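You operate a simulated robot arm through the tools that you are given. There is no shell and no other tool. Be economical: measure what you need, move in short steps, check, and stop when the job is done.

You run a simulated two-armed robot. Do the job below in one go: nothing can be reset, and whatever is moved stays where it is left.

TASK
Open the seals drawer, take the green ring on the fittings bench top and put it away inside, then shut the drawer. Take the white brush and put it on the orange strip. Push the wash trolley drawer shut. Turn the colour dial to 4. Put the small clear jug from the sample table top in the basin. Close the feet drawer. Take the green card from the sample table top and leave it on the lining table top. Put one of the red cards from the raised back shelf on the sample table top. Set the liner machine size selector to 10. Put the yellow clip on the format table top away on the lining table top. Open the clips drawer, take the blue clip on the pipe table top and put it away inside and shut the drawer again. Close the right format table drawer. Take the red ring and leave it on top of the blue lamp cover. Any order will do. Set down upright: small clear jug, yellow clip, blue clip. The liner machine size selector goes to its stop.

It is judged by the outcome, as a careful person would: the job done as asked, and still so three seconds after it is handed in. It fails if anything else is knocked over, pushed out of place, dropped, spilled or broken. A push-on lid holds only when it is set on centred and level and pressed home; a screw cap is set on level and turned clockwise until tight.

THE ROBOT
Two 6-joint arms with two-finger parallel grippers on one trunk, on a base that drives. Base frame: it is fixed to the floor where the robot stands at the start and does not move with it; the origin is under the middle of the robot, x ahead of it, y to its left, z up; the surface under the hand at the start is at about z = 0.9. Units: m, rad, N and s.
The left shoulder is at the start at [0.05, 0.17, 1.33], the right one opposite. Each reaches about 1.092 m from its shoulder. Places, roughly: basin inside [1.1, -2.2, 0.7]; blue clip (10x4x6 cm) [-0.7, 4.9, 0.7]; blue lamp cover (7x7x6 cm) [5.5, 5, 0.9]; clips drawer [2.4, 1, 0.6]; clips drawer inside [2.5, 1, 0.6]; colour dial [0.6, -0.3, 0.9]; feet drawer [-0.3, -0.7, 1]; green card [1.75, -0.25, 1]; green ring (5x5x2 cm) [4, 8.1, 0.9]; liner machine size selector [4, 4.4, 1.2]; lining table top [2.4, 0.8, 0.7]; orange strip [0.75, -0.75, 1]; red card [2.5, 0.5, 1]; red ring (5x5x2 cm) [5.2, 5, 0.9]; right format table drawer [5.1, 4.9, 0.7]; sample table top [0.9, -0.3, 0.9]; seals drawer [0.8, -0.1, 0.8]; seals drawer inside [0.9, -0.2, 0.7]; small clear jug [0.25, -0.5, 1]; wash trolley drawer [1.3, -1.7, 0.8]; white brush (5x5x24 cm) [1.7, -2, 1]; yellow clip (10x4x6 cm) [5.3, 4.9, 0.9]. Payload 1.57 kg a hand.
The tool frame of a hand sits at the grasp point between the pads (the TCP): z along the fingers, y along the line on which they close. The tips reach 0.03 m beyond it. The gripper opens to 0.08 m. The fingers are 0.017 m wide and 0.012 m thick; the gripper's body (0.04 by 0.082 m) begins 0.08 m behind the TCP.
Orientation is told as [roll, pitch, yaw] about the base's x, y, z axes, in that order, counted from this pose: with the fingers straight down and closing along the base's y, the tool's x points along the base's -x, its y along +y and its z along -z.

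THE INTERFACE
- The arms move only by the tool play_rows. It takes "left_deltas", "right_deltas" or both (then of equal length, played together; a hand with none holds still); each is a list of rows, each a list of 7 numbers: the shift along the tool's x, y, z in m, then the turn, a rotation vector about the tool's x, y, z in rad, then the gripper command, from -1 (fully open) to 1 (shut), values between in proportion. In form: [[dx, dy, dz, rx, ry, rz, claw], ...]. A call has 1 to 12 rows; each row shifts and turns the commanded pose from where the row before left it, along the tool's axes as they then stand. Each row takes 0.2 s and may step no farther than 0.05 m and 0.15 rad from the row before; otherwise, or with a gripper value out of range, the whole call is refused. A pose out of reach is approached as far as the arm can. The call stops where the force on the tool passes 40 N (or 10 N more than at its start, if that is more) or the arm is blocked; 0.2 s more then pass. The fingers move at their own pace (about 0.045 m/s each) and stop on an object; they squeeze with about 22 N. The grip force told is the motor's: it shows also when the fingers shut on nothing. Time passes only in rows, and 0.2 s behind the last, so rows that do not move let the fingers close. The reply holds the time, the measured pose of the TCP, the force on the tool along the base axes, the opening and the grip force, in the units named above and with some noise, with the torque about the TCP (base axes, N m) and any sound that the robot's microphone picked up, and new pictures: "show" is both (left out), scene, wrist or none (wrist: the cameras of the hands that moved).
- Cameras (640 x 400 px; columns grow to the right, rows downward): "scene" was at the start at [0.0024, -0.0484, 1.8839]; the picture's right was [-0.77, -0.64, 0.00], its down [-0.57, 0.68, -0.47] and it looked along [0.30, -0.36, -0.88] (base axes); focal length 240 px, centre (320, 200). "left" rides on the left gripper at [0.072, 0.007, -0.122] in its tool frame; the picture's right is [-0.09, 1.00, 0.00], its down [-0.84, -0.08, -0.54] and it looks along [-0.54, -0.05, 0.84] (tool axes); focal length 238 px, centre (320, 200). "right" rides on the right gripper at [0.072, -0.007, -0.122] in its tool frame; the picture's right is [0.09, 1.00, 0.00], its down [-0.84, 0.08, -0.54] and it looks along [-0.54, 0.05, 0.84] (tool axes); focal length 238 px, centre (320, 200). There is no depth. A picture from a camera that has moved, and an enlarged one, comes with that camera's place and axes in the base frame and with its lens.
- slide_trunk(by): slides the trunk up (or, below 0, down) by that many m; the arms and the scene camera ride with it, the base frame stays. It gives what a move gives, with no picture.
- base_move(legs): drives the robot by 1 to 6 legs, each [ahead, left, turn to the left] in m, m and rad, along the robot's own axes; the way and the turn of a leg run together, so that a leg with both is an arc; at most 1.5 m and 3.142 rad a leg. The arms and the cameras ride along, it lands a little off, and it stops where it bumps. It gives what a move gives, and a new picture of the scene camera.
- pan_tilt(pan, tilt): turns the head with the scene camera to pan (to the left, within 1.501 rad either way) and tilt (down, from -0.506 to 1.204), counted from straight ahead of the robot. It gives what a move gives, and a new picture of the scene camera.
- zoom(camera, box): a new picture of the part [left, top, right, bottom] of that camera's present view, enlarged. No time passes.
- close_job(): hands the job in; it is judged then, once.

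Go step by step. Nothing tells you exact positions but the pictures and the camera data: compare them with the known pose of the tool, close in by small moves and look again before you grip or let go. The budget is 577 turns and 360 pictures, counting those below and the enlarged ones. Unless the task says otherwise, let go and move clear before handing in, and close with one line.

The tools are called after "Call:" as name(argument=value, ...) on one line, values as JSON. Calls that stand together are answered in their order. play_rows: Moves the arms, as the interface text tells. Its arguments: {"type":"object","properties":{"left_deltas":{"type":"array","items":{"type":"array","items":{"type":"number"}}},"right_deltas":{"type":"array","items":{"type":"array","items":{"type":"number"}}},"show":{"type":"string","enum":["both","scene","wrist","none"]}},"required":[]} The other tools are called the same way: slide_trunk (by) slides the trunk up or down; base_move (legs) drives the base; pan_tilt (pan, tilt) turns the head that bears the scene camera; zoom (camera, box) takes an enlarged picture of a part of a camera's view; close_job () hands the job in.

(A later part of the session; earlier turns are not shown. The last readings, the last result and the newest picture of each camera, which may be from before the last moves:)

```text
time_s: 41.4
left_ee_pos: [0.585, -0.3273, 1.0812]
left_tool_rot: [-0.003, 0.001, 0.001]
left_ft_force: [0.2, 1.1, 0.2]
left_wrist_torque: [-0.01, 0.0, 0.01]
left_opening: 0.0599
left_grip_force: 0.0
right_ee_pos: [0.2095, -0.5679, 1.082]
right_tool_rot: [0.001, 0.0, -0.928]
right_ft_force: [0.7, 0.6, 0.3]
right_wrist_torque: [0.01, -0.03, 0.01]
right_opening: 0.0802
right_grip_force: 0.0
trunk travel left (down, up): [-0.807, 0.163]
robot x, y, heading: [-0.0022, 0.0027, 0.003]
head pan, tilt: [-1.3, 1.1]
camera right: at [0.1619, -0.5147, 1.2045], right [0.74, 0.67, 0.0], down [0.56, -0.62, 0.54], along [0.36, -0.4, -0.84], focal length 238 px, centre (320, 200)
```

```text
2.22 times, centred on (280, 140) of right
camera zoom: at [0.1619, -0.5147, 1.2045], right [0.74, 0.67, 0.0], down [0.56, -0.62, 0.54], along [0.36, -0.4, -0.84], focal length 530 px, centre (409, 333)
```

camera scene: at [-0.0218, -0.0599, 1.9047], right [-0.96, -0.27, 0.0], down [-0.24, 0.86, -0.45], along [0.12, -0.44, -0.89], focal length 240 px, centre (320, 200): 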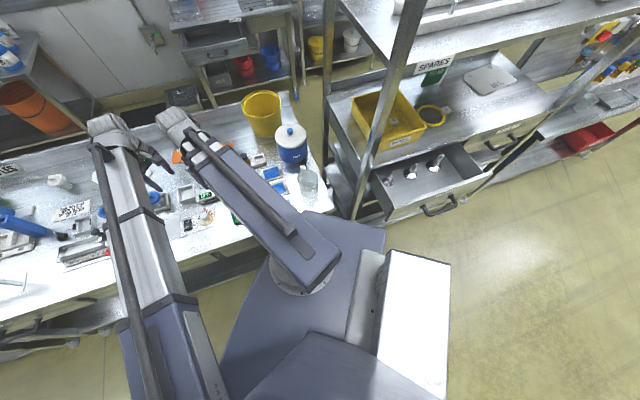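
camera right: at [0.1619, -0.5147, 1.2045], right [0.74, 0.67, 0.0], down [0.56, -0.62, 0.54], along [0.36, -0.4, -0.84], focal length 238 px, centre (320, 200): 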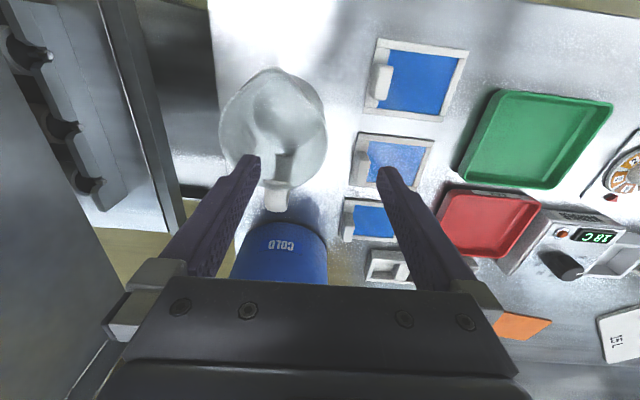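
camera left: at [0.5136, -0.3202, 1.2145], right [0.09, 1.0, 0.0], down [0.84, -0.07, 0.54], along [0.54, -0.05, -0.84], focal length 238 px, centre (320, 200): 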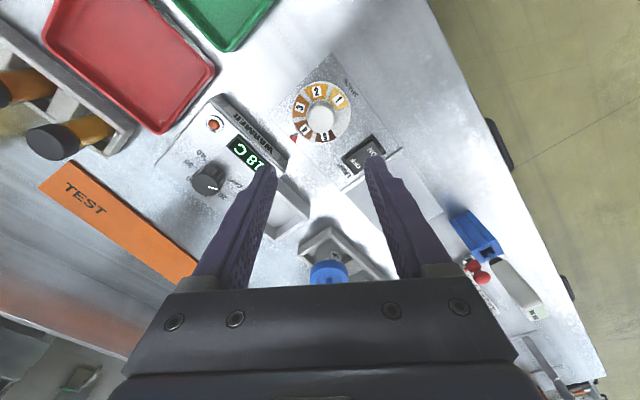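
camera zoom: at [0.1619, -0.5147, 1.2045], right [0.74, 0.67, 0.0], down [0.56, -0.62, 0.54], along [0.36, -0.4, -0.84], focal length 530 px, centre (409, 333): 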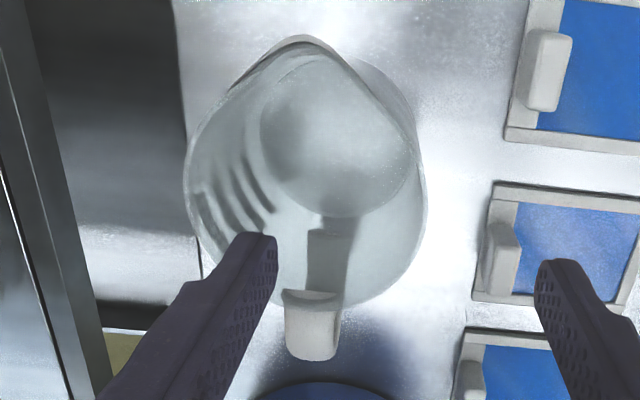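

Centre refined to (0.175,-0.589). Small correction, then lower and grip the wall.

Call:
play_rows(right_deltas=[[0.004, 0.0066, 0, 0, 0, 0, -1], [0, 0, 0, 0, 0, 0, -1]], show="none")

Call:
slide_trunk(by=-0.09)

Call:
play_rows(right_deltas=[[0, 0, 0, 0, 0, 0, -0.6], [0, 0, 0, 0, 0, 0, 0.2]], show="wrist")

```text
time_s: 42.0
left_ee_pos: [0.5843, -0.3264, 1.0826]
left_tool_rot: [-0.002, 0.001, -0.001]
left_ft_force: [-0.3, -0.7, 0.8]
left_wrist_torque: [-0.03, 0.01, 0.02]
left_opening: 0.0603
left_grip_force: 0.1
right_ee_pos: [0.2128, -0.5603, 1.0817]
right_tool_rot: [0.0, 0.0, -0.927]
right_ft_force: [-0.8, -0.2, 0.5]
right_wrist_torque: [0.04, 0.0, 0.01]
right_opening: 0.0802
right_grip_force: 0.0
trunk travel left (down, up): [-0.807, 0.163]
robot x, y, heading: [-0.0001, 0.0003, 0.001]
head pan, tilt: [-1.3, 1.1]
```

```text
time_s: 43.2
left_ee_pos: [0.5848, -0.3281, 0.9926]
left_tool_rot: [-0.001, 0.0, -0.001]
left_ft_force: [-0.1, 0.2, 0.2]
left_wrist_torque: [0.05, 0.02, -0.02]
left_opening: 0.06
left_grip_force: 0.0
right_ee_pos: [0.2143, -0.5602, 0.9925]
right_tool_rot: [-0.001, 0.0, -0.927]
right_ft_force: [0.2, 0.0, 0.7]
right_wrist_torque: [-0.01, -0.03, -0.02]
right_opening: 0.0799
right_grip_force: 0.0
trunk travel left (down, up): [-0.717, 0.253]
robot x, y, heading: [0.0, 0.0, 0.002]
head pan, tilt: [-1.3, 1.1]
```

```text
time_s: 43.8
left_ee_pos: [0.5854, -0.3272, 0.9921]
left_tool_rot: [-0.001, 0.001, -0.001]
left_ft_force: [1.0, 0.7, 0.1]
left_wrist_torque: [0.01, 0.04, -0.01]
left_opening: 0.0601
left_grip_force: 0.0
right_ee_pos: [0.2141, -0.5606, 0.9912]
right_tool_rot: [0.001, -0.003, -0.926]
right_ft_force: [0.7, 0.5, -0.6]
right_wrist_torque: [0.01, 0.01, -0.01]
right_opening: 0.0321
right_grip_force: 0.1
trunk travel left (down, up): [-0.717, 0.253]
robot x, y, heading: [0.0021, -0.0009, -0.002]
head pan, tilt: [-1.3, 1.1]
camera right: at [0.1651, -0.5077, 1.1145], right [0.74, 0.67, 0.0], down [0.56, -0.62, 0.54], along [0.36, -0.4, -0.84], focal length 238 px, centre (320, 200)
```

right: 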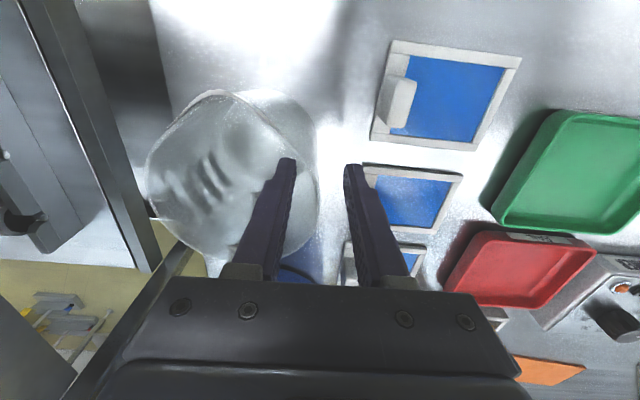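

The wall runs between the fingers. Closing.

Call:
play_rows(right_deltas=[[0, 0, 0, 0, 0, 0, 1], [0, 0, 0, 0, 0, 0, 1], [0, 0, 0, 0, 0, 0, 1], [0, 0, 0, 0, 0, 0, 1]], show="none")

Call:
slide_trunk(by=0.02)

Call:
play_rows(right_deltas=[[0, 0, 0, 0, 0, 0, 1]], show="wrist")

```text
time_s: 44.8
left_ee_pos: [0.5849, -0.3268, 0.9914]
left_tool_rot: [-0.001, 0.0, 0.001]
left_ft_force: [0.0, 0.2, -0.5]
left_wrist_torque: [-0.02, 0.02, -0.01]
left_opening: 0.0597
left_grip_force: 0.0
right_ee_pos: [0.213, -0.5598, 0.9907]
right_tool_rot: [-0.001, -0.001, -0.927]
right_ft_force: [0.9, -3.6, 10.1]
right_wrist_torque: [-0.46, 0.79, 0.21]
right_opening: 0.0039
right_grip_force: 21.9
trunk travel left (down, up): [-0.717, 0.253]
robot x, y, heading: [-0.0023, 0.0013, 0.003]
head pan, tilt: [-1.3, 1.1]
```

```text
time_s: 45.5
left_ee_pos: [0.585, -0.3289, 1.0129]
left_tool_rot: [-0.001, -0.002, 0.0]
left_ft_force: [-0.2, -0.4, 0.0]
left_wrist_torque: [0.02, 0.0, 0.02]
left_opening: 0.0602
left_grip_force: 0.1
right_ee_pos: [0.2149, -0.5593, 1.0114]
right_tool_rot: [0.0, 0.001, -0.927]
right_ft_force: [-0.1, 0.1, 0.1]
right_wrist_torque: [0.06, -0.04, 0.0]
right_opening: 0.0032
right_grip_force: 21.8
trunk travel left (down, up): [-0.737, 0.233]
robot x, y, heading: [0.0053, -0.0004, -0.001]
head pan, tilt: [-1.3, 1.1]
```

```text
time_s: 45.9
left_ee_pos: [0.5849, -0.3272, 1.0127]
left_tool_rot: [-0.001, 0.001, 0.0]
left_ft_force: [-0.1, 0.2, -0.1]
left_wrist_torque: [0.01, 0.02, -0.03]
left_opening: 0.0598
left_grip_force: 0.0
right_ee_pos: [0.215, -0.561, 1.0118]
right_tool_rot: [0.0, 0.0, -0.926]
right_ft_force: [0.3, -0.6, -0.6]
right_wrist_torque: [-0.01, 0.01, 0.01]
right_opening: 0.0033
right_grip_force: 22.1
trunk travel left (down, up): [-0.737, 0.233]
robot x, y, heading: [0.0045, 0.0026, 0.003]
head pan, tilt: [-1.3, 1.1]
camera right: at [0.1652, -0.5078, 1.1344], right [0.74, 0.67, 0.0], down [0.56, -0.62, 0.54], along [0.36, -0.4, -0.84], focal length 238 px, centre (320, 200)
```

right: 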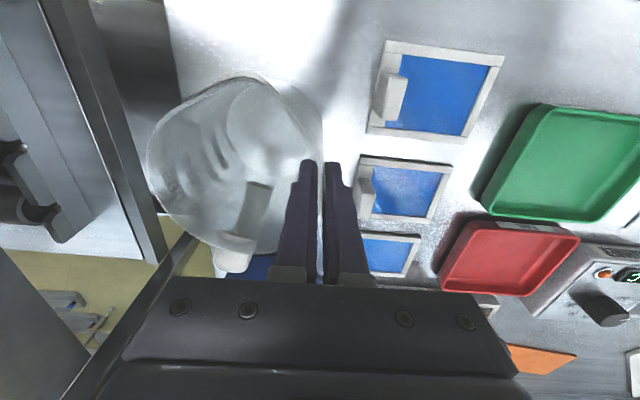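

The jug seems lifted with the hand. Raising fully and checking from the scene camera.

Call:
slide_trunk(by=0.2)

Call:
zoom(camera="scene", box=[220, 70, 420, 230])

```text
time_s: 48.0
left_ee_pos: [0.5849, -0.3263, 1.2112]
left_tool_rot: [0.0, -0.001, 0.0]
left_ft_force: [1.0, -0.3, 0.1]
left_wrist_torque: [-0.02, -0.04, -0.01]
left_opening: 0.06
left_grip_force: 0.2
right_ee_pos: [0.2135, -0.5604, 1.211]
right_tool_rot: [0.0, -0.001, -0.927]
right_ft_force: [0.5, -0.3, -0.8]
right_wrist_torque: [0.01, 0.01, 0.0]
right_opening: 0.0033
right_grip_force: 21.7
trunk travel left (down, up): [-0.937, 0.033]
robot x, y, heading: [-0.0027, -0.0031, -0.0]
head pan, tilt: [-1.3, 1.1]
```

```text
2.50 times, centred on (320, 150) of scene
camera zoom: at [-0.0218, -0.0601, 1.8746], right [-0.96, -0.27, 0.0], down [-0.24, 0.86, -0.45], along [0.12, -0.44, -0.89], focal length 599 px, centre (320, 325)
```

zoom: 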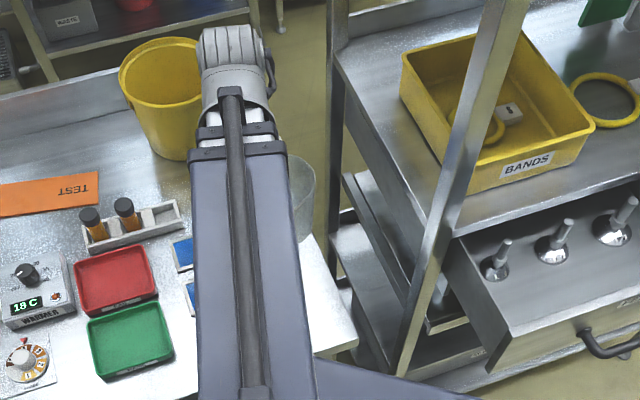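

The jug is held and upright. I'll pull both hands in for driving.

Call:
play_rows(left_deltas=[[0.0135, 0.046, 0, 0, 0, 0, -1], [0.0135, 0.046, 0, 0, 0, 0, -1], [0.0135, 0.046, 0, 0, 0, 0, -1], [0.0135, 0.046, 0, 0, 0, 0, -1], [0.0135, 0.046, 0, 0, 0, 0, -1], [0.0135, 0.046, 0, 0, 0, 0, -1], [0.0135, 0.046, 0, 0, 0, 0, -1], [0.0135, 0.046, 0, 0, 0, 0, -1], [0.0135, 0.046, 0, 0, 0, 0, -1], [0.0135, 0.046, 0, 0, 0, 0, -1]], right_deltas=[[0.0088, 0.0316, 0, 0, 0, 0, 1], [0.0088, 0.0316, 0, 0, 0, 0, 1], [0.0088, 0.0316, 0, 0, 0, 0, 1], [0.0088, 0.0316, 0, 0, 0, 0, 1], [0.0088, 0.0316, 0, 0, 0, 0, 1], [0.0088, 0.0316, 0, 0, 0, 0, 1], [0.0088, 0.0316, 0, 0, 0, 0, 1], [0.0088, 0.0316, 0, 0, 0, 0, 1], [0.0088, 0.0316, 0, 0, 0, 0, 1], [0.0088, 0.0316, 0, 0, 0, 0, 1]], show="scene")

```text
time_s: 50.2
left_ee_pos: [0.4579, 0.133, 1.2118]
left_tool_rot: [-0.002, 0.002, -0.001]
left_ft_force: [0.6, 0.2, 0.4]
left_wrist_torque: [-0.01, 0.0, -0.02]
left_opening: 0.08
left_grip_force: 0.0
left hand out of reach, approached as far as the arm can: row 10
right_ee_pos: [0.4394, -0.3303, 1.2113]
right_tool_rot: [0.0, 0.001, -0.927]
right_ft_force: [-0.4, -0.1, -0.4]
right_wrist_torque: [-0.03, -0.01, 0.0]
right_opening: 0.003
right_grip_force: 21.7
right hand out of reach, approached as far as the arm can: row 2, 3, 4, 5, 6
trunk travel left (down, up): [-0.937, 0.033]
robot x, y, heading: [-0.0026, 0.0015, 0.002]
head pan, tilt: [-1.3, 1.1]
camera scene: at [-0.0211, -0.0583, 1.8747], right [-0.96, -0.27, 0.0], down [-0.24, 0.86, -0.45], along [0.12, -0.44, -0.89], focal length 240 px, centre (320, 200)
```

scene: 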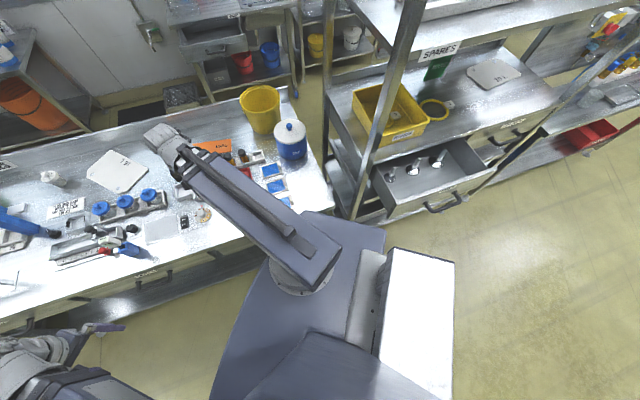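

Now turn to face along the aisle and look ahead.

Call:
base_move(legs=[[0, 0, 0.655]])

Call:
pan_tilt(pan=-0.2, tilt=0.3)

```text
time_s: 52.4
left_ee_pos: [0.2879, 0.3777, 1.2123]
left_tool_rot: [-0.003, 0.001, 0.641]
left_ft_force: [1.3, 0.3, 0.3]
left_wrist_torque: [0.0, -0.02, 0.01]
left_opening: 0.0799
left_grip_force: 0.1
right_ee_pos: [0.55, -0.0046, 1.2119]
right_tool_rot: [0.001, 0.001, -0.286]
right_ft_force: [-0.1, 0.3, -1.0]
right_wrist_torque: [0.01, -0.04, -0.04]
right_opening: 0.0028
right_grip_force: 22.1
trunk travel left (down, up): [-0.937, 0.033]
robot x, y, heading: [0.0008, -0.0003, 0.643]
head pan, tilt: [-1.3, 1.1]
camera scene: at [0.0192, -0.0615, 1.8747], right [-0.61, -0.79, 0.0], down [-0.7, 0.55, -0.45], along [0.36, -0.28, -0.89], focal length 240 px, centre (320, 200)
```

scene: 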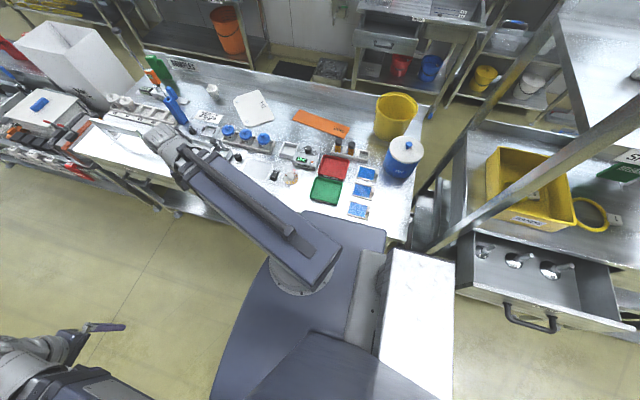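

```text
time_s: 53.7
left_ee_pos: [0.2869, 0.3767, 1.2125]
left_tool_rot: [-0.002, 0.001, 0.643]
left_ft_force: [0.1, -0.5, 0.3]
left_wrist_torque: [0.04, 0.0, -0.01]
left_opening: 0.08
left_grip_force: 0.1
right_ee_pos: [0.5499, -0.0041, 1.2112]
right_tool_rot: [0.002, 0.001, -0.286]
right_ft_force: [0.7, -0.2, -1.1]
right_wrist_torque: [0.05, -0.01, -0.01]
right_opening: 0.0029
right_grip_force: 22.3
trunk travel left (down, up): [-0.937, 0.033]
robot x, y, heading: [-0.0047, 0.0019, 0.64]
head pan, tilt: [-0.201, 0.3]
camera scene: at [0.0538, 0.0168, 1.9407], right [0.43, -0.9, 0.0], down [-0.27, -0.13, -0.96], along [0.86, 0.41, -0.3], focal length 240 px, centre (320, 200)
```

scene: 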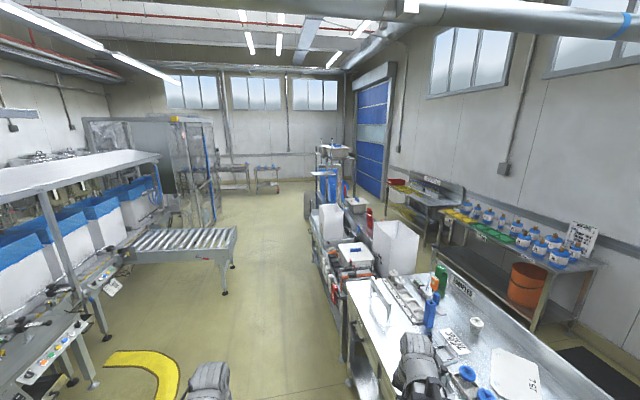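

The aisle ahead is free. Driving forward 3 m along it, then looking right.

Call:
base_move(legs=[[0, 0, 0.02], [1.5, 0.05, 0], [1.5, 0.05, 0]])

Call:
pan_tilt(pan=-0.9, tilt=0.6)

```text
refused: leg 2 is longer than a leg can be; nothing moved
```

```text
time_s: 54.8
left_ee_pos: [0.2874, 0.3767, 1.2109]
left_tool_rot: [-0.002, 0.001, 0.641]
left_ft_force: [-0.2, 0.2, -0.2]
left_wrist_torque: [0.02, 0.03, -0.01]
left_opening: 0.0802
left_grip_force: 0.0
right_ee_pos: [0.5504, -0.0031, 1.2122]
right_tool_rot: [0.0, -0.001, -0.286]
right_ft_force: [-0.3, 0.3, -0.2]
right_wrist_torque: [0.03, 0.03, -0.04]
right_opening: 0.0027
right_grip_force: 22.3
trunk travel left (down, up): [-0.937, 0.033]
robot x, y, heading: [0.0001, -0.0015, 0.638]
head pan, tilt: [-0.901, 0.6]
camera scene: at [0.0548, -0.0455, 1.9133], right [-0.26, -0.97, 0.0], down [-0.55, 0.14, -0.83], along [0.8, -0.21, -0.56], focal length 240 px, centre (320, 200)
```

scene: 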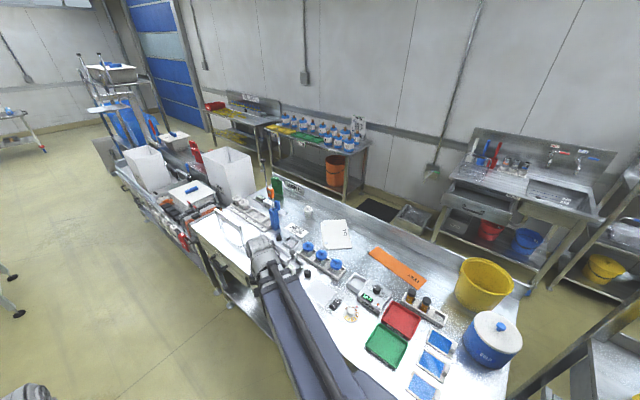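

Call:
base_move(legs=[[0, 0, 0.02], [1.5, 0, 0], [1.5, 0, 0]])

Call:
pan_tilt(pan=-0.5, tilt=0.5)

```text
time_s: 69.6
left_ee_pos: [2.5888, 2.2969, 1.2114]
left_tool_rot: [-0.003, 0.002, 0.708]
left_ft_force: [-0.5, 0.3, 0.4]
left_wrist_torque: [-0.03, -0.02, 0.0]
left_opening: 0.08
left_grip_force: 0.1
right_ee_pos: [2.8766, 1.9334, 1.2126]
right_tool_rot: [-0.002, 0.0, -0.219]
right_ft_force: [-0.5, 0.0, -0.3]
right_wrist_torque: [0.02, 0.02, -0.04]
right_opening: 0.0025
right_grip_force: 22.1
trunk travel left (down, up): [-0.937, 0.033]
robot x, y, heading: [2.3279, 1.9002, 0.709]
head pan, tilt: [-0.901, 0.6]
camera scene: at [2.3853, 1.8588, 1.9133], right [-0.19, -0.98, 0.0], down [-0.55, 0.11, -0.82], along [0.81, -0.16, -0.57], focal length 240 px, centre (320, 200)
```

scene: 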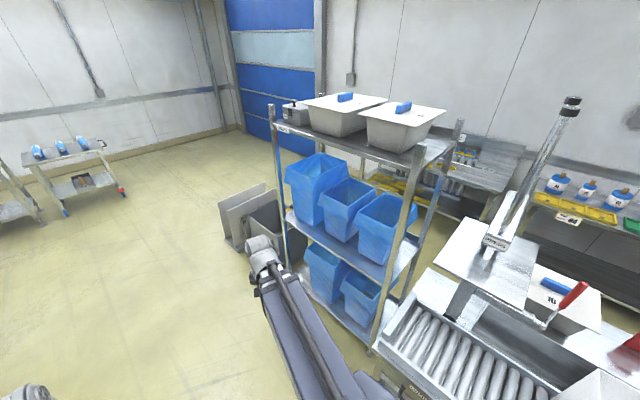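

```text
time_s: 70.5
left_ee_pos: [2.589, 2.2957, 1.2112]
left_tool_rot: [-0.001, 0.003, 0.708]
left_ft_force: [-0.4, 0.3, 1.2]
left_wrist_torque: [-0.02, -0.03, 0.0]
left_opening: 0.0802
left_grip_force: 0.1
right_ee_pos: [2.8769, 1.9335, 1.2121]
right_tool_rot: [0.001, -0.001, -0.222]
right_ft_force: [-1.1, 0.0, -1.0]
right_wrist_torque: [0.05, 0.02, -0.02]
right_opening: 0.0025
right_grip_force: 22.1
trunk travel left (down, up): [-0.937, 0.033]
robot x, y, heading: [2.329, 1.902, 0.707]
head pan, tilt: [-0.499, 0.499]
camera scene: at [2.3873, 1.8942, 1.9224], right [0.21, -0.98, 0.0], down [-0.47, -0.1, -0.88], along [0.86, 0.18, -0.48], focal length 240 px, centre (320, 200)
```

scene: 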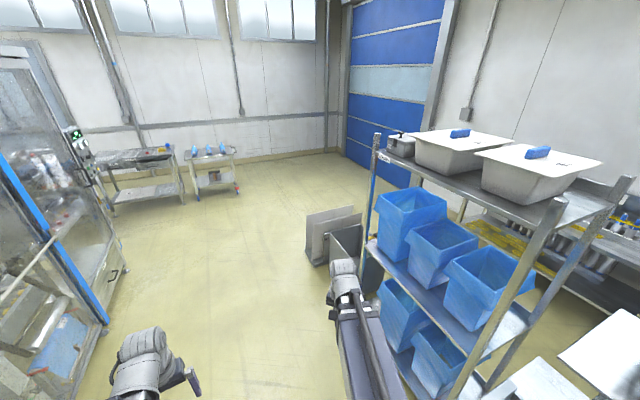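

The blue rack ends this row. I'll drive past it and look right.

Call:
base_move(legs=[[1.4, 0.15, -0.05]])

Call:
pan_tilt(pan=-1.4, tilt=0.5)

```text
time_s: 77.5
left_ee_pos: [3.6354, 3.2697, 1.211]
left_tool_rot: [-0.001, 0.002, 0.63]
left_ft_force: [-0.2, 0.6, -0.5]
left_wrist_torque: [0.02, -0.02, 0.03]
left_opening: 0.08
left_grip_force: 0.1
right_ee_pos: [3.8943, 2.8851, 1.2115]
right_tool_rot: [0.001, 0.0, -0.299]
right_ft_force: [-0.3, 0.5, -0.3]
right_wrist_torque: [0.01, 0.0, 0.02]
right_opening: 0.0026
right_grip_force: 21.8
trunk travel left (down, up): [-0.937, 0.033]
robot x, y, heading: [3.3456, 2.8947, 0.628]
head pan, tilt: [-0.499, 0.499]
camera scene: at [3.4034, 2.8853, 1.9224], right [0.13, -0.99, 0.0], down [-0.47, -0.06, -0.88], along [0.87, 0.11, -0.48], focal length 240 px, centre (320, 200)
```

scene: 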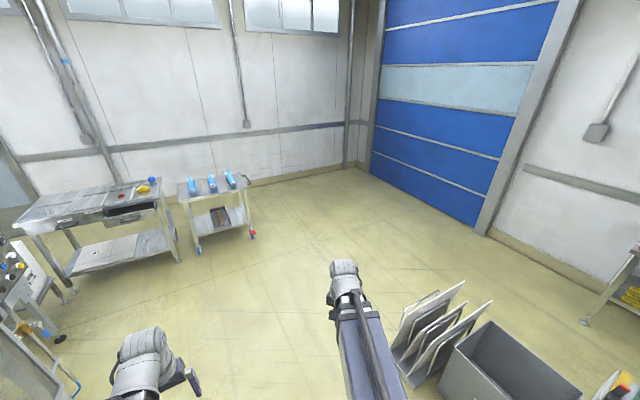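

```text
time_s: 78.8
left_ee_pos: [3.6352, 3.2689, 1.2126]
left_tool_rot: [-0.002, 0.001, 0.631]
left_ft_force: [0.3, -0.5, 0.5]
left_wrist_torque: [-0.02, 0.05, -0.02]
left_opening: 0.0799
left_grip_force: 0.1
right_ee_pos: [3.8936, 2.8851, 1.2104]
right_tool_rot: [-0.001, 0.0, -0.297]
right_ft_force: [-0.2, 0.2, 0.1]
right_wrist_torque: [0.03, -0.03, -0.02]
right_opening: 0.0025
right_grip_force: 22.1
trunk travel left (down, up): [-0.937, 0.033]
robot x, y, heading: [3.3441, 2.8982, 0.629]
head pan, tilt: [-1.4, 0.499]
camera scene: at [3.3781, 2.8098, 1.9224], right [-0.7, -0.72, 0.0], down [-0.34, 0.33, -0.88], along [0.63, -0.61, -0.48], focal length 240 px, centre (320, 200)
```

scene: 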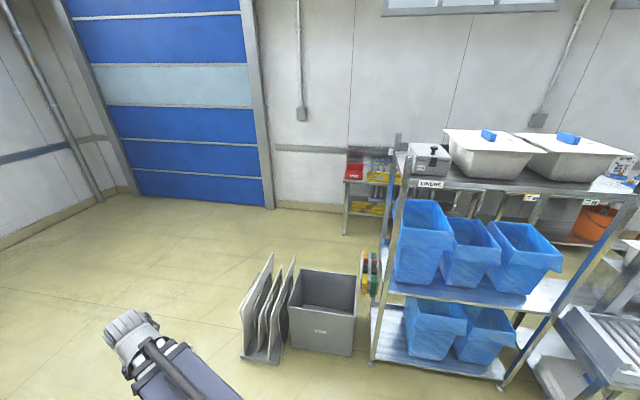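

The end of the row and the aisle behind are open. I'll turn to face the wall side and strafe around the row's end.

Call:
base_move(legs=[[0, 0, -1.543], [0, 1.45, 0]])

Call:
pan_tilt(pan=-0.7, tilt=0.6)

```text
time_s: 89.8
left_ee_pos: [4.8971, 3.5273, 1.2118]
left_tool_rot: [-0.002, 0.002, -0.91]
left_ft_force: [0.0, -0.5, 0.0]
left_wrist_torque: [0.0, -0.06, -0.01]
left_opening: 0.0803
left_grip_force: 0.2
right_ee_pos: [4.5208, 3.2562, 1.2122]
right_tool_rot: [0.0, 0.0, -1.837]
right_ft_force: [0.7, 0.0, -1.0]
right_wrist_torque: [0.0, -0.02, -0.02]
right_opening: 0.0023
right_grip_force: 22.2
trunk travel left (down, up): [-0.937, 0.033]
robot x, y, heading: [4.5133, 3.8062, -0.911]
head pan, tilt: [-1.4, 0.499]
camera scene: at [4.4288, 3.7718, 1.9224], right [-0.74, 0.67, 0.0], down [0.32, 0.35, -0.88], along [-0.59, -0.65, -0.48], focal length 240 px, centre (320, 200)
```

scene: 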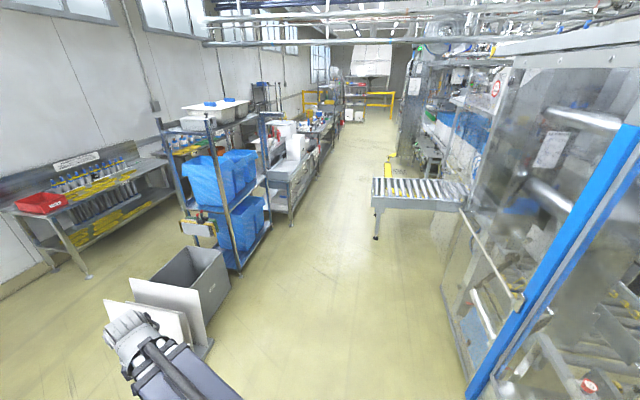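

```text
time_s: 90.9
left_ee_pos: [4.8967, 3.5271, 1.2126]
left_tool_rot: [-0.002, 0.001, -0.909]
left_ft_force: [0.0, -0.2, -0.6]
left_wrist_torque: [0.02, 0.0, 0.01]
left_opening: 0.0802
left_grip_force: 0.1
right_ee_pos: [4.5205, 3.2571, 1.2115]
right_tool_rot: [0.001, -0.001, -1.837]
right_ft_force: [-0.4, 0.7, -0.2]
right_wrist_torque: [-0.02, -0.06, 0.01]
right_opening: 0.0023
right_grip_force: 21.6
trunk travel left (down, up): [-0.937, 0.033]
robot x, y, heading: [4.5135, 3.8023, -0.907]
head pan, tilt: [-0.7, 0.6]
camera scene: at [4.4863, 3.7506, 1.9133], right [-1.0, 0.04, 0.0], down [0.02, 0.56, -0.83], along [-0.03, -0.82, -0.56], focal length 240 px, centre (320, 200)
```

scene: 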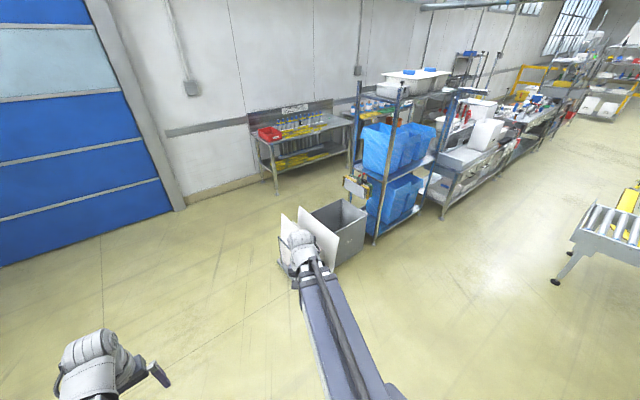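

Clear to go forward past the boards; moving 1.95 m toward the wall aisle and looking along it.

Call:
base_move(legs=[[1.0, 0.05, 0], [0.95, 0, 0]])

Call:
pan_tilt(pan=-1.45, tilt=0.6)

Call:
play_rows(right_deltas=[[0, 0, 0, 0, 0, 0, 1]], show="wrist")

```text
time_s: 100.6
left_ee_pos: [6.1169, 2.0352, 1.2113]
left_tool_rot: [-0.003, 0.002, -0.911]
left_ft_force: [0.1, 0.9, 0.2]
left_wrist_torque: [0.02, 0.02, -0.01]
left_opening: 0.0799
left_grip_force: 0.1
right_ee_pos: [5.7398, 1.7651, 1.2123]
right_tool_rot: [0.0, 0.0, -1.839]
right_ft_force: [-1.2, -0.1, -0.2]
right_wrist_torque: [0.04, -0.06, 0.0]
right_opening: 0.0024
right_grip_force: 22.2
trunk travel left (down, up): [-0.937, 0.033]
robot x, y, heading: [5.7349, 2.3162, -0.909]
head pan, tilt: [-0.7, 0.6]
camera scene: at [5.7072, 2.2597, 1.9133], right [-1.0, 0.04, 0.0], down [0.02, 0.56, -0.82], along [-0.03, -0.82, -0.57], focal length 240 px, centre (320, 200)
```

scene: 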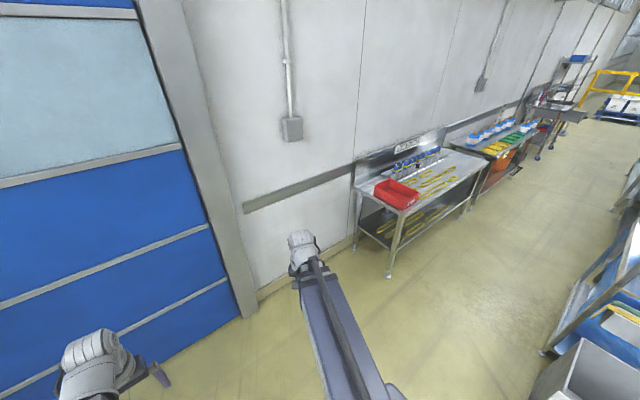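

```text
time_s: 101.7
left_ee_pos: [6.1176, 2.0344, 1.211]
left_tool_rot: [-0.001, 0.003, -0.911]
left_ft_force: [0.4, -0.3, 0.4]
left_wrist_torque: [0.01, 0.01, 0.0]
left_opening: 0.0799
left_grip_force: 0.0
right_ee_pos: [5.7398, 1.766, 1.2123]
right_tool_rot: [0.0, 0.001, -1.838]
right_ft_force: [0.2, -0.2, -0.3]
right_wrist_torque: [-0.01, -0.03, 0.02]
right_opening: 0.0025
right_grip_force: 21.8
trunk travel left (down, up): [-0.937, 0.033]
robot x, y, heading: [5.7345, 2.3174, -0.911]
head pan, tilt: [-1.45, 0.6]
camera scene: at [5.6476, 2.2863, 1.9133], right [-0.7, 0.71, 0.0], down [0.4, 0.4, -0.83], along [-0.59, -0.58, -0.56], focal length 240 px, centre (320, 200)
```

scene: 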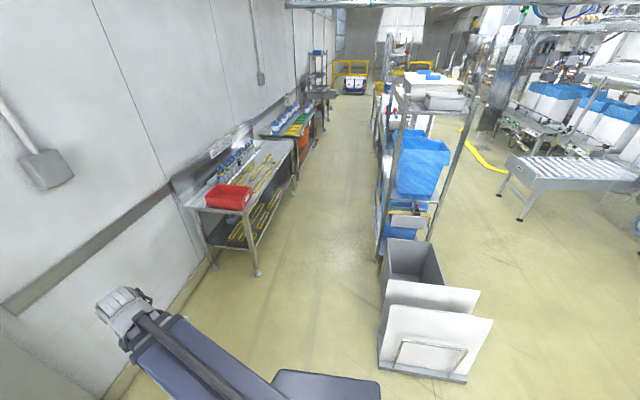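

```text
time_s: 102.1
left_ee_pos: [6.1162, 2.036, 1.2111]
left_tool_rot: [-0.001, 0.0, -0.911]
left_ft_force: [0.5, 0.6, 0.5]
left_wrist_torque: [0.0, 0.01, 0.01]
left_opening: 0.08
left_grip_force: 0.0
right_ee_pos: [5.7403, 1.7649, 1.2121]
right_tool_rot: [-0.002, -0.001, -1.836]
right_ft_force: [-0.4, -0.1, -0.9]
right_wrist_torque: [-0.01, -0.06, 0.0]
right_opening: 0.0024
right_grip_force: 22.3
trunk travel left (down, up): [-0.937, 0.033]
robot x, y, heading: [5.7335, 2.3135, -0.904]
head pan, tilt: [-1.45, 0.6]
camera right: at [5.7521, 1.8361, 1.3345], right [0.98, -0.17, 0.0], down [-0.15, -0.83, 0.54], along [-0.09, -0.53, -0.84], focal length 238 px, centre (320, 200)
```

right: 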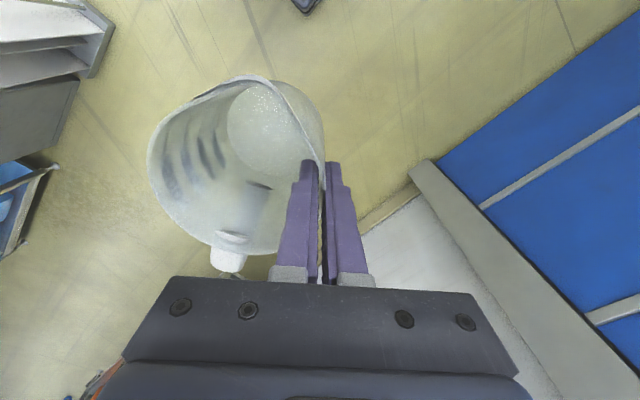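

Jug is fine and the aisle is clear. Strafing right along it.

Call:
base_move(legs=[[0.05, -1.49, 0], [0.0, -1.5, 0]])

```text
time_s: 116.7
left_ee_pos: [3.762, 0.1126, 1.2126]
left_tool_rot: [-0.003, 0.001, -0.916]
left_ft_force: [0.2, 0.7, 0.3]
left_wrist_torque: [0.0, 0.0, 0.02]
left_opening: 0.0802
left_grip_force: 0.0
right_ee_pos: [3.382, -0.154, 1.2121]
right_tool_rot: [0.0, 0.0, -1.843]
right_ft_force: [0.7, -0.1, -1.9]
right_wrist_torque: [-0.02, -0.05, -0.01]
right_opening: 0.0022
right_grip_force: 22.2
trunk travel left (down, up): [-0.937, 0.033]
robot x, y, heading: [3.3791, 0.3955, -0.916]
head pan, tilt: [-1.45, 0.6]
camera scene: at [3.2929, 0.3665, 1.9133], right [-0.7, 0.71, 0.0], down [0.4, 0.4, -0.82], along [-0.59, -0.58, -0.57], focal length 240 px, centre (320, 200)
```

scene: 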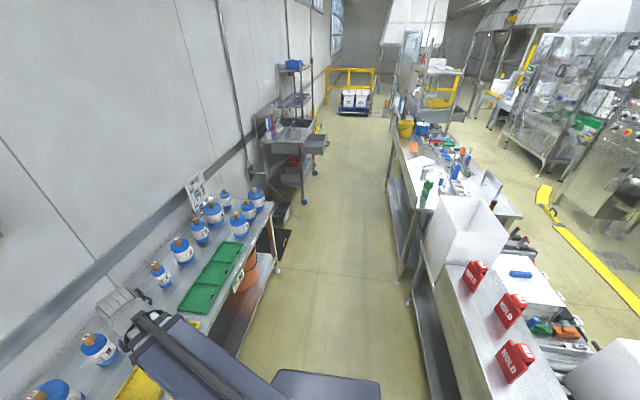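

Red HOLD cards stand on the raised shelf, reachable from this aisle. Continuing to the wash trolley.

Call:
base_move(legs=[[-0.07, -1.4, 0], [0, -1.2, 0]])

Call:
pan_tilt(pan=-0.2, tilt=0.7)

```text
time_s: 129.3
left_ee_pos: [1.6743, -1.4192, 1.2114]
left_tool_rot: [-0.002, 0.001, -0.9]
left_ft_force: [-0.2, 0.0, -0.2]
left_wrist_torque: [-0.01, 0.03, -0.04]
left_opening: 0.0799
left_grip_force: 0.1
right_ee_pos: [1.3012, -1.6925, 1.2123]
right_tool_rot: [0.0, 0.002, -1.827]
right_ft_force: [0.5, 0.1, 0.0]
right_wrist_torque: [-0.02, -0.03, 0.01]
right_opening: 0.0026
right_grip_force: 21.9
trunk travel left (down, up): [-0.937, 0.033]
robot x, y, heading: [1.2888, -1.1466, -0.895]
head pan, tilt: [-1.45, 0.6]
camera scene: at [1.2026, -1.1737, 1.9133], right [-0.71, 0.7, 0.0], down [0.4, 0.4, -0.82], along [-0.58, -0.59, -0.57], focal length 240 px, centre (320, 200)
```

scene: 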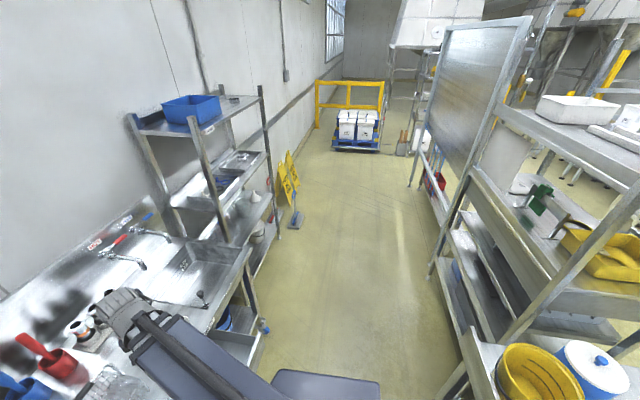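

```text
time_s: 130.8
left_ee_pos: [1.6748, -1.418, 1.2117]
left_tool_rot: [-0.001, 0.001, -0.898]
left_ft_force: [0.2, -0.2, 0.7]
left_wrist_torque: [0.01, 0.0, 0.0]
left_opening: 0.0801
left_grip_force: 0.0
right_ee_pos: [1.3004, -1.692, 1.2109]
right_tool_rot: [0.0, -0.001, -1.828]
right_ft_force: [1.0, -0.3, -0.3]
right_wrist_torque: [-0.04, -0.03, 0.01]
right_opening: 0.0024
right_grip_force: 22.0
trunk travel left (down, up): [-0.937, 0.033]
robot x, y, heading: [1.2879, -1.1428, -0.9]
head pan, tilt: [-0.201, 0.7]
camera scene: at [1.3035, -1.1864, 1.9047], right [-0.89, -0.45, 0.0], down [-0.29, 0.57, -0.76], along [0.35, -0.68, -0.64], focal length 240 px, centre (320, 200)
```

scene: 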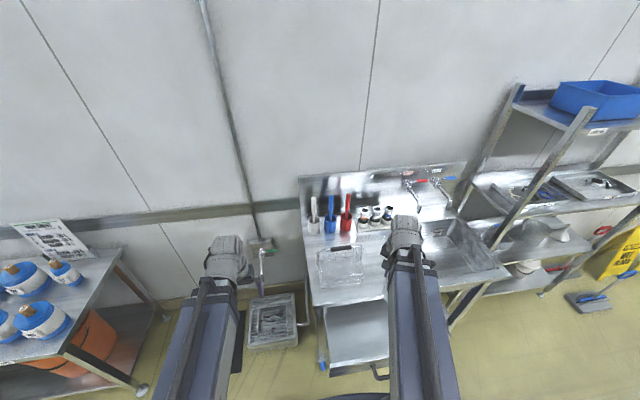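

Call:
zoom(camera="scene", box=[290, 160, 500, 300])

Call:
pan_tilt(pan=-0.3, tilt=1.0)

```text
2.86 times, centred on (395, 230) of scene
camera zoom: at [1.3035, -1.1864, 1.9047], right [-0.89, -0.45, 0.0], down [-0.29, 0.57, -0.76], along [0.35, -0.68, -0.64], focal length 684 px, centre (106, 114)
```

zoom: 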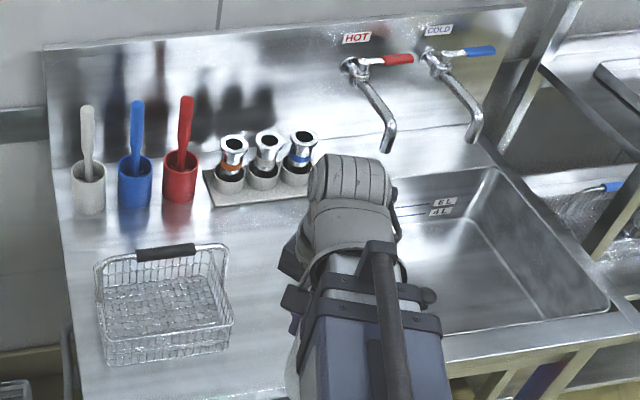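

```text
time_s: 131.6
left_ee_pos: [1.6751, -1.4192, 1.2124]
left_tool_rot: [-0.001, 0.001, -0.898]
left_ft_force: [-0.4, -1.1, -0.2]
left_wrist_torque: [-0.02, -0.02, 0.01]
left_opening: 0.0802
left_grip_force: 0.0
right_ee_pos: [1.3005, -1.6926, 1.2127]
right_tool_rot: [0.001, 0.001, -1.828]
right_ft_force: [-0.9, 0.1, -0.2]
right_wrist_torque: [0.0, -0.08, 0.01]
right_opening: 0.0025
right_grip_force: 22.8
trunk travel left (down, up): [-0.937, 0.033]
robot x, y, heading: [1.2917, -1.1416, -0.894]
head pan, tilt: [-0.3, 1.0]
camera scene: at [1.2903, -1.1756, 1.8813], right [-0.93, -0.36, 0.0], down [-0.3, 0.78, -0.54], along [0.2, -0.5, -0.84], focal length 240 px, centre (320, 200)
```

scene: 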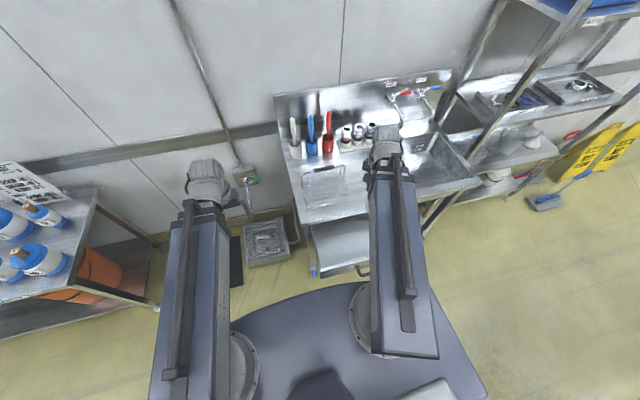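

Brush stands in a white cup; basin is right of it. I'll strafe right to face the basin and swing the left hand out to the left.

Call:
base_move(legs=[[-0.03, -0.5, -0.015]])

Call:
play_rows(left_deltas=[[0.03, 0.04, 0, 0, 0, 0, -1], [0.03, 0.04, 0, 0, 0, 0, -1], [0.03, 0.04, 0, 0, 0, 0, -1], [0.03, 0.04, 0, 0, 0, 0, -1], [0.03, 0.04, 0, 0, 0, 0, -1], [0.03, 0.04, 0, 0, 0, 0, -1], [0.03, 0.04, 0, 0, 0, 0, -1], [0.03, 0.04, 0, 0, 0, 0, -1], [0.03, 0.04, 0, 0, 0, 0, -1], [0.03, 0.04, 0, 0, 0, 0, -1]], show="none")

Call:
pan_tilt(pan=-0.3, tilt=0.9)

```text
time_s: 134.5
left_ee_pos: [1.2559, -1.7113, 1.2115]
left_tool_rot: [0.0, 0.002, -0.915]
left_ft_force: [-0.4, -0.4, 0.1]
left_wrist_torque: [0.0, 0.03, 0.01]
left_opening: 0.0803
left_grip_force: 0.1
right_ee_pos: [0.8792, -1.9803, 1.2115]
right_tool_rot: [0.0, 0.001, -1.841]
right_ft_force: [-0.6, 0.7, -0.8]
right_wrist_torque: [0.05, -0.02, -0.01]
right_opening: 0.0025
right_grip_force: 22.0
trunk travel left (down, up): [-0.937, 0.033]
robot x, y, heading: [0.8765, -1.4331, -0.911]
head pan, tilt: [-0.3, 1.0]
camera scene: at [0.8747, -1.4622, 1.8813], right [-0.94, -0.35, 0.0], down [-0.29, 0.79, -0.54], along [0.19, -0.51, -0.84], focal length 240 px, centre (320, 200)
```

scene: 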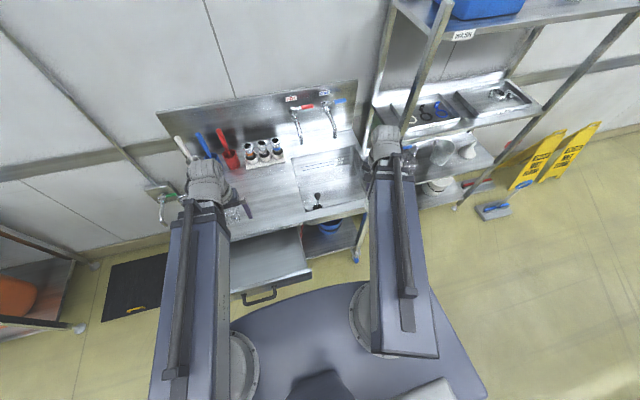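

```text
time_s: 136.7
left_ee_pos: [1.4776, -1.305, 1.2122]
left_tool_rot: [-0.004, 0.002, -0.914]
left_ft_force: [-0.4, -0.4, -0.3]
left_wrist_torque: [-0.01, 0.01, 0.01]
left_opening: 0.0797
left_grip_force: 0.1
left hand out of reach, approached as far as the arm can: row 1, 2, 3, 4, 5, 6
right_ee_pos: [0.879, -1.9783, 1.2125]
right_tool_rot: [0.0, -0.002, -1.841]
right_ft_force: [-0.5, 0.7, -0.7]
right_wrist_torque: [-0.02, -0.03, 0.06]
right_opening: 0.0021
right_grip_force: 22.4
trunk travel left (down, up): [-0.937, 0.033]
robot x, y, heading: [0.8742, -1.4282, -0.914]
head pan, tilt: [-0.3, 1.0]
```

```text
time_s: 137.4
left_ee_pos: [1.4761, -1.3064, 1.2119]
left_tool_rot: [-0.002, 0.002, -0.915]
left_ft_force: [-1.6, 0.8, -0.5]
left_wrist_torque: [0.01, 0.01, -0.02]
left_opening: 0.0801
left_grip_force: 0.0
right_ee_pos: [0.8788, -1.9799, 1.2118]
right_tool_rot: [0.0, 0.0, -1.84]
right_ft_force: [0.1, 1.2, -1.0]
right_wrist_torque: [0.01, -0.03, 0.02]
right_opening: 0.0024
right_grip_force: 21.6
trunk travel left (down, up): [-0.937, 0.033]
robot x, y, heading: [0.8752, -1.4331, -0.911]
head pan, tilt: [-0.3, 0.901]
camera scene: at [0.8774, -1.4675, 1.8885], right [-0.94, -0.35, 0.0], down [-0.27, 0.73, -0.62], along [0.22, -0.58, -0.78], focal length 240 px, centre (320, 200)
```

scene: 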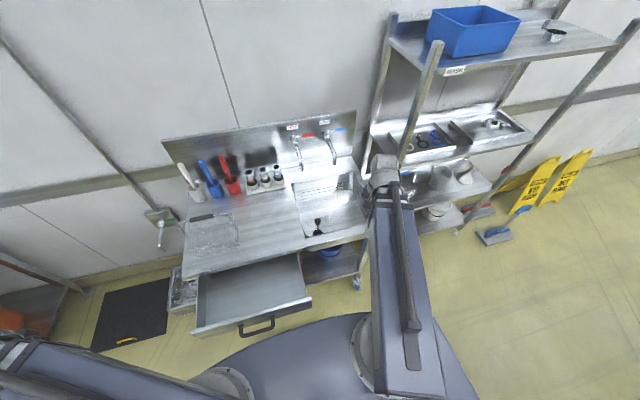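

Call:
zoom(camera="scene", box=[250, 110, 410, 260])

```text
2.67 times, centred on (330, 185) of scene
camera zoom: at [0.8774, -1.4675, 1.8885], right [-0.94, -0.35, 0.0], down [-0.27, 0.73, -0.62], along [0.22, -0.58, -0.78], focal length 639 px, centre (293, 240)
```

zoom: 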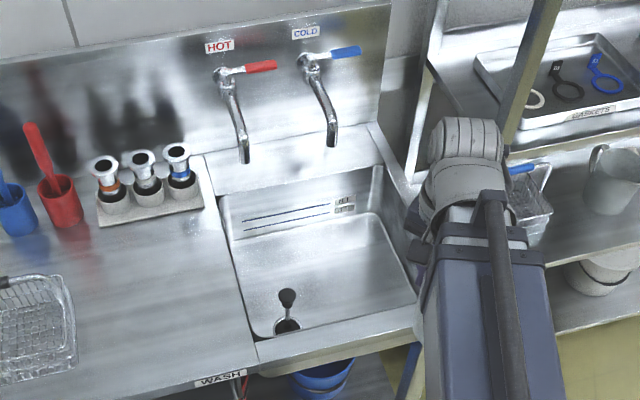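

I'll place the jug in the basin's right-middle, clear of the plug and taps. Rotate, then advance over the spot.

Call:
play_rows(right_deltas=[[0, 0, 0, 0, 0, -0.1324, 1], [0, 0, 0, 0, 0, -0.1324, 1], [0, 0, 0, 0, 0, -0.1324, 1], [0, 0, 0, 0, 0, -0.1324, 1], [0, 0, 0, 0, 0, -0.1324, 1], [0, 0, 0, 0, 0, -0.1324, 1], [0, 0, 0, 0, 0, -0.1324, 1], [-0.048, 0.007, 0, 0, 0, 0, 1], [-0.048, 0.007, 0, 0, 0, 0, 1], [-0.048, 0.007, 0, 0, 0, 0, 1], [-0.048, 0.007, 0, 0, 0, 0, 1], [-0.048, 0.007, 0, 0, 0, 0, 1]], show="none")

Call:
play_rows(right_deltas=[[-0.048, 0.007, 0, 0, 0, 0, 1], [0, 0, 0, 0, 0, 0, 1]], show="both")

```text
time_s: 140.0
left_ee_pos: [1.4767, -1.3072, 1.2122]
left_tool_rot: [-0.002, 0.002, -0.912]
left_ft_force: [0.0, 0.5, -0.2]
left_wrist_torque: [0.02, 0.0, -0.02]
left_opening: 0.0799
left_grip_force: 0.0
right_ee_pos: [1.0529, -2.1484, 1.211]
right_tool_rot: [-0.002, 0.002, -0.914]
right_ft_force: [1.0, 0.3, -1.2]
right_wrist_torque: [0.04, -0.04, 0.01]
right_opening: 0.0023
right_grip_force: 21.8
trunk travel left (down, up): [-0.937, 0.033]
robot x, y, heading: [0.8718, -1.4243, -0.912]
head pan, tilt: [-0.3, 0.901]
```

```text
time_s: 140.6
left_ee_pos: [1.4769, -1.3044, 1.2138]
left_tool_rot: [-0.001, 0.001, -0.916]
left_ft_force: [-0.7, 0.9, 0.9]
left_wrist_torque: [-0.01, -0.03, 0.01]
left_opening: 0.0801
left_grip_force: 0.1
right_ee_pos: [1.0869, -2.18, 1.2126]
right_tool_rot: [0.002, -0.002, -0.915]
right_ft_force: [0.4, -0.3, -1.1]
right_wrist_torque: [0.0, -0.03, -0.02]
right_opening: 0.0025
right_grip_force: 22.1
trunk travel left (down, up): [-0.937, 0.033]
robot x, y, heading: [0.8756, -1.4274, -0.913]
head pan, tilt: [-0.3, 0.901]
camera scene: at [0.8762, -1.4658, 1.8885], right [-0.94, -0.35, 0.0], down [-0.27, 0.73, -0.62], along [0.22, -0.58, -0.78], focal length 240 px, centre (320, 200)
camera right: at [1.0375, -2.128, 1.3352], right [0.73, 0.68, 0.0], down [0.57, -0.61, 0.54], along [0.37, -0.4, -0.84], focal length 238 px, centre (320, 200)
```

scene: 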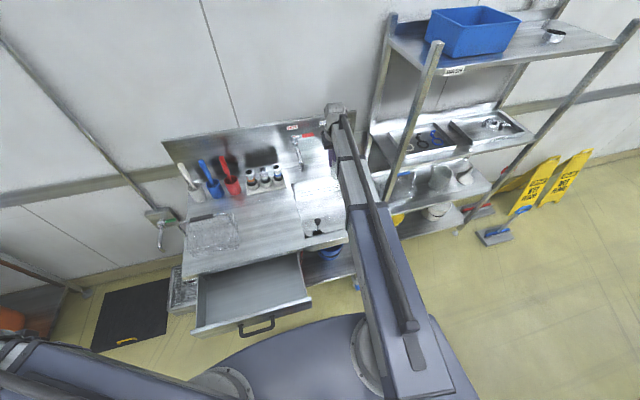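
right: 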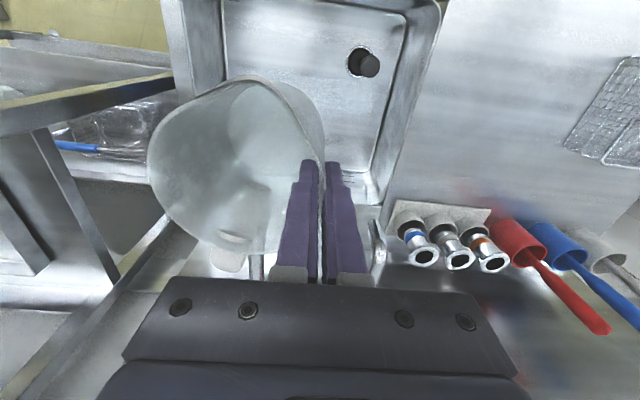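

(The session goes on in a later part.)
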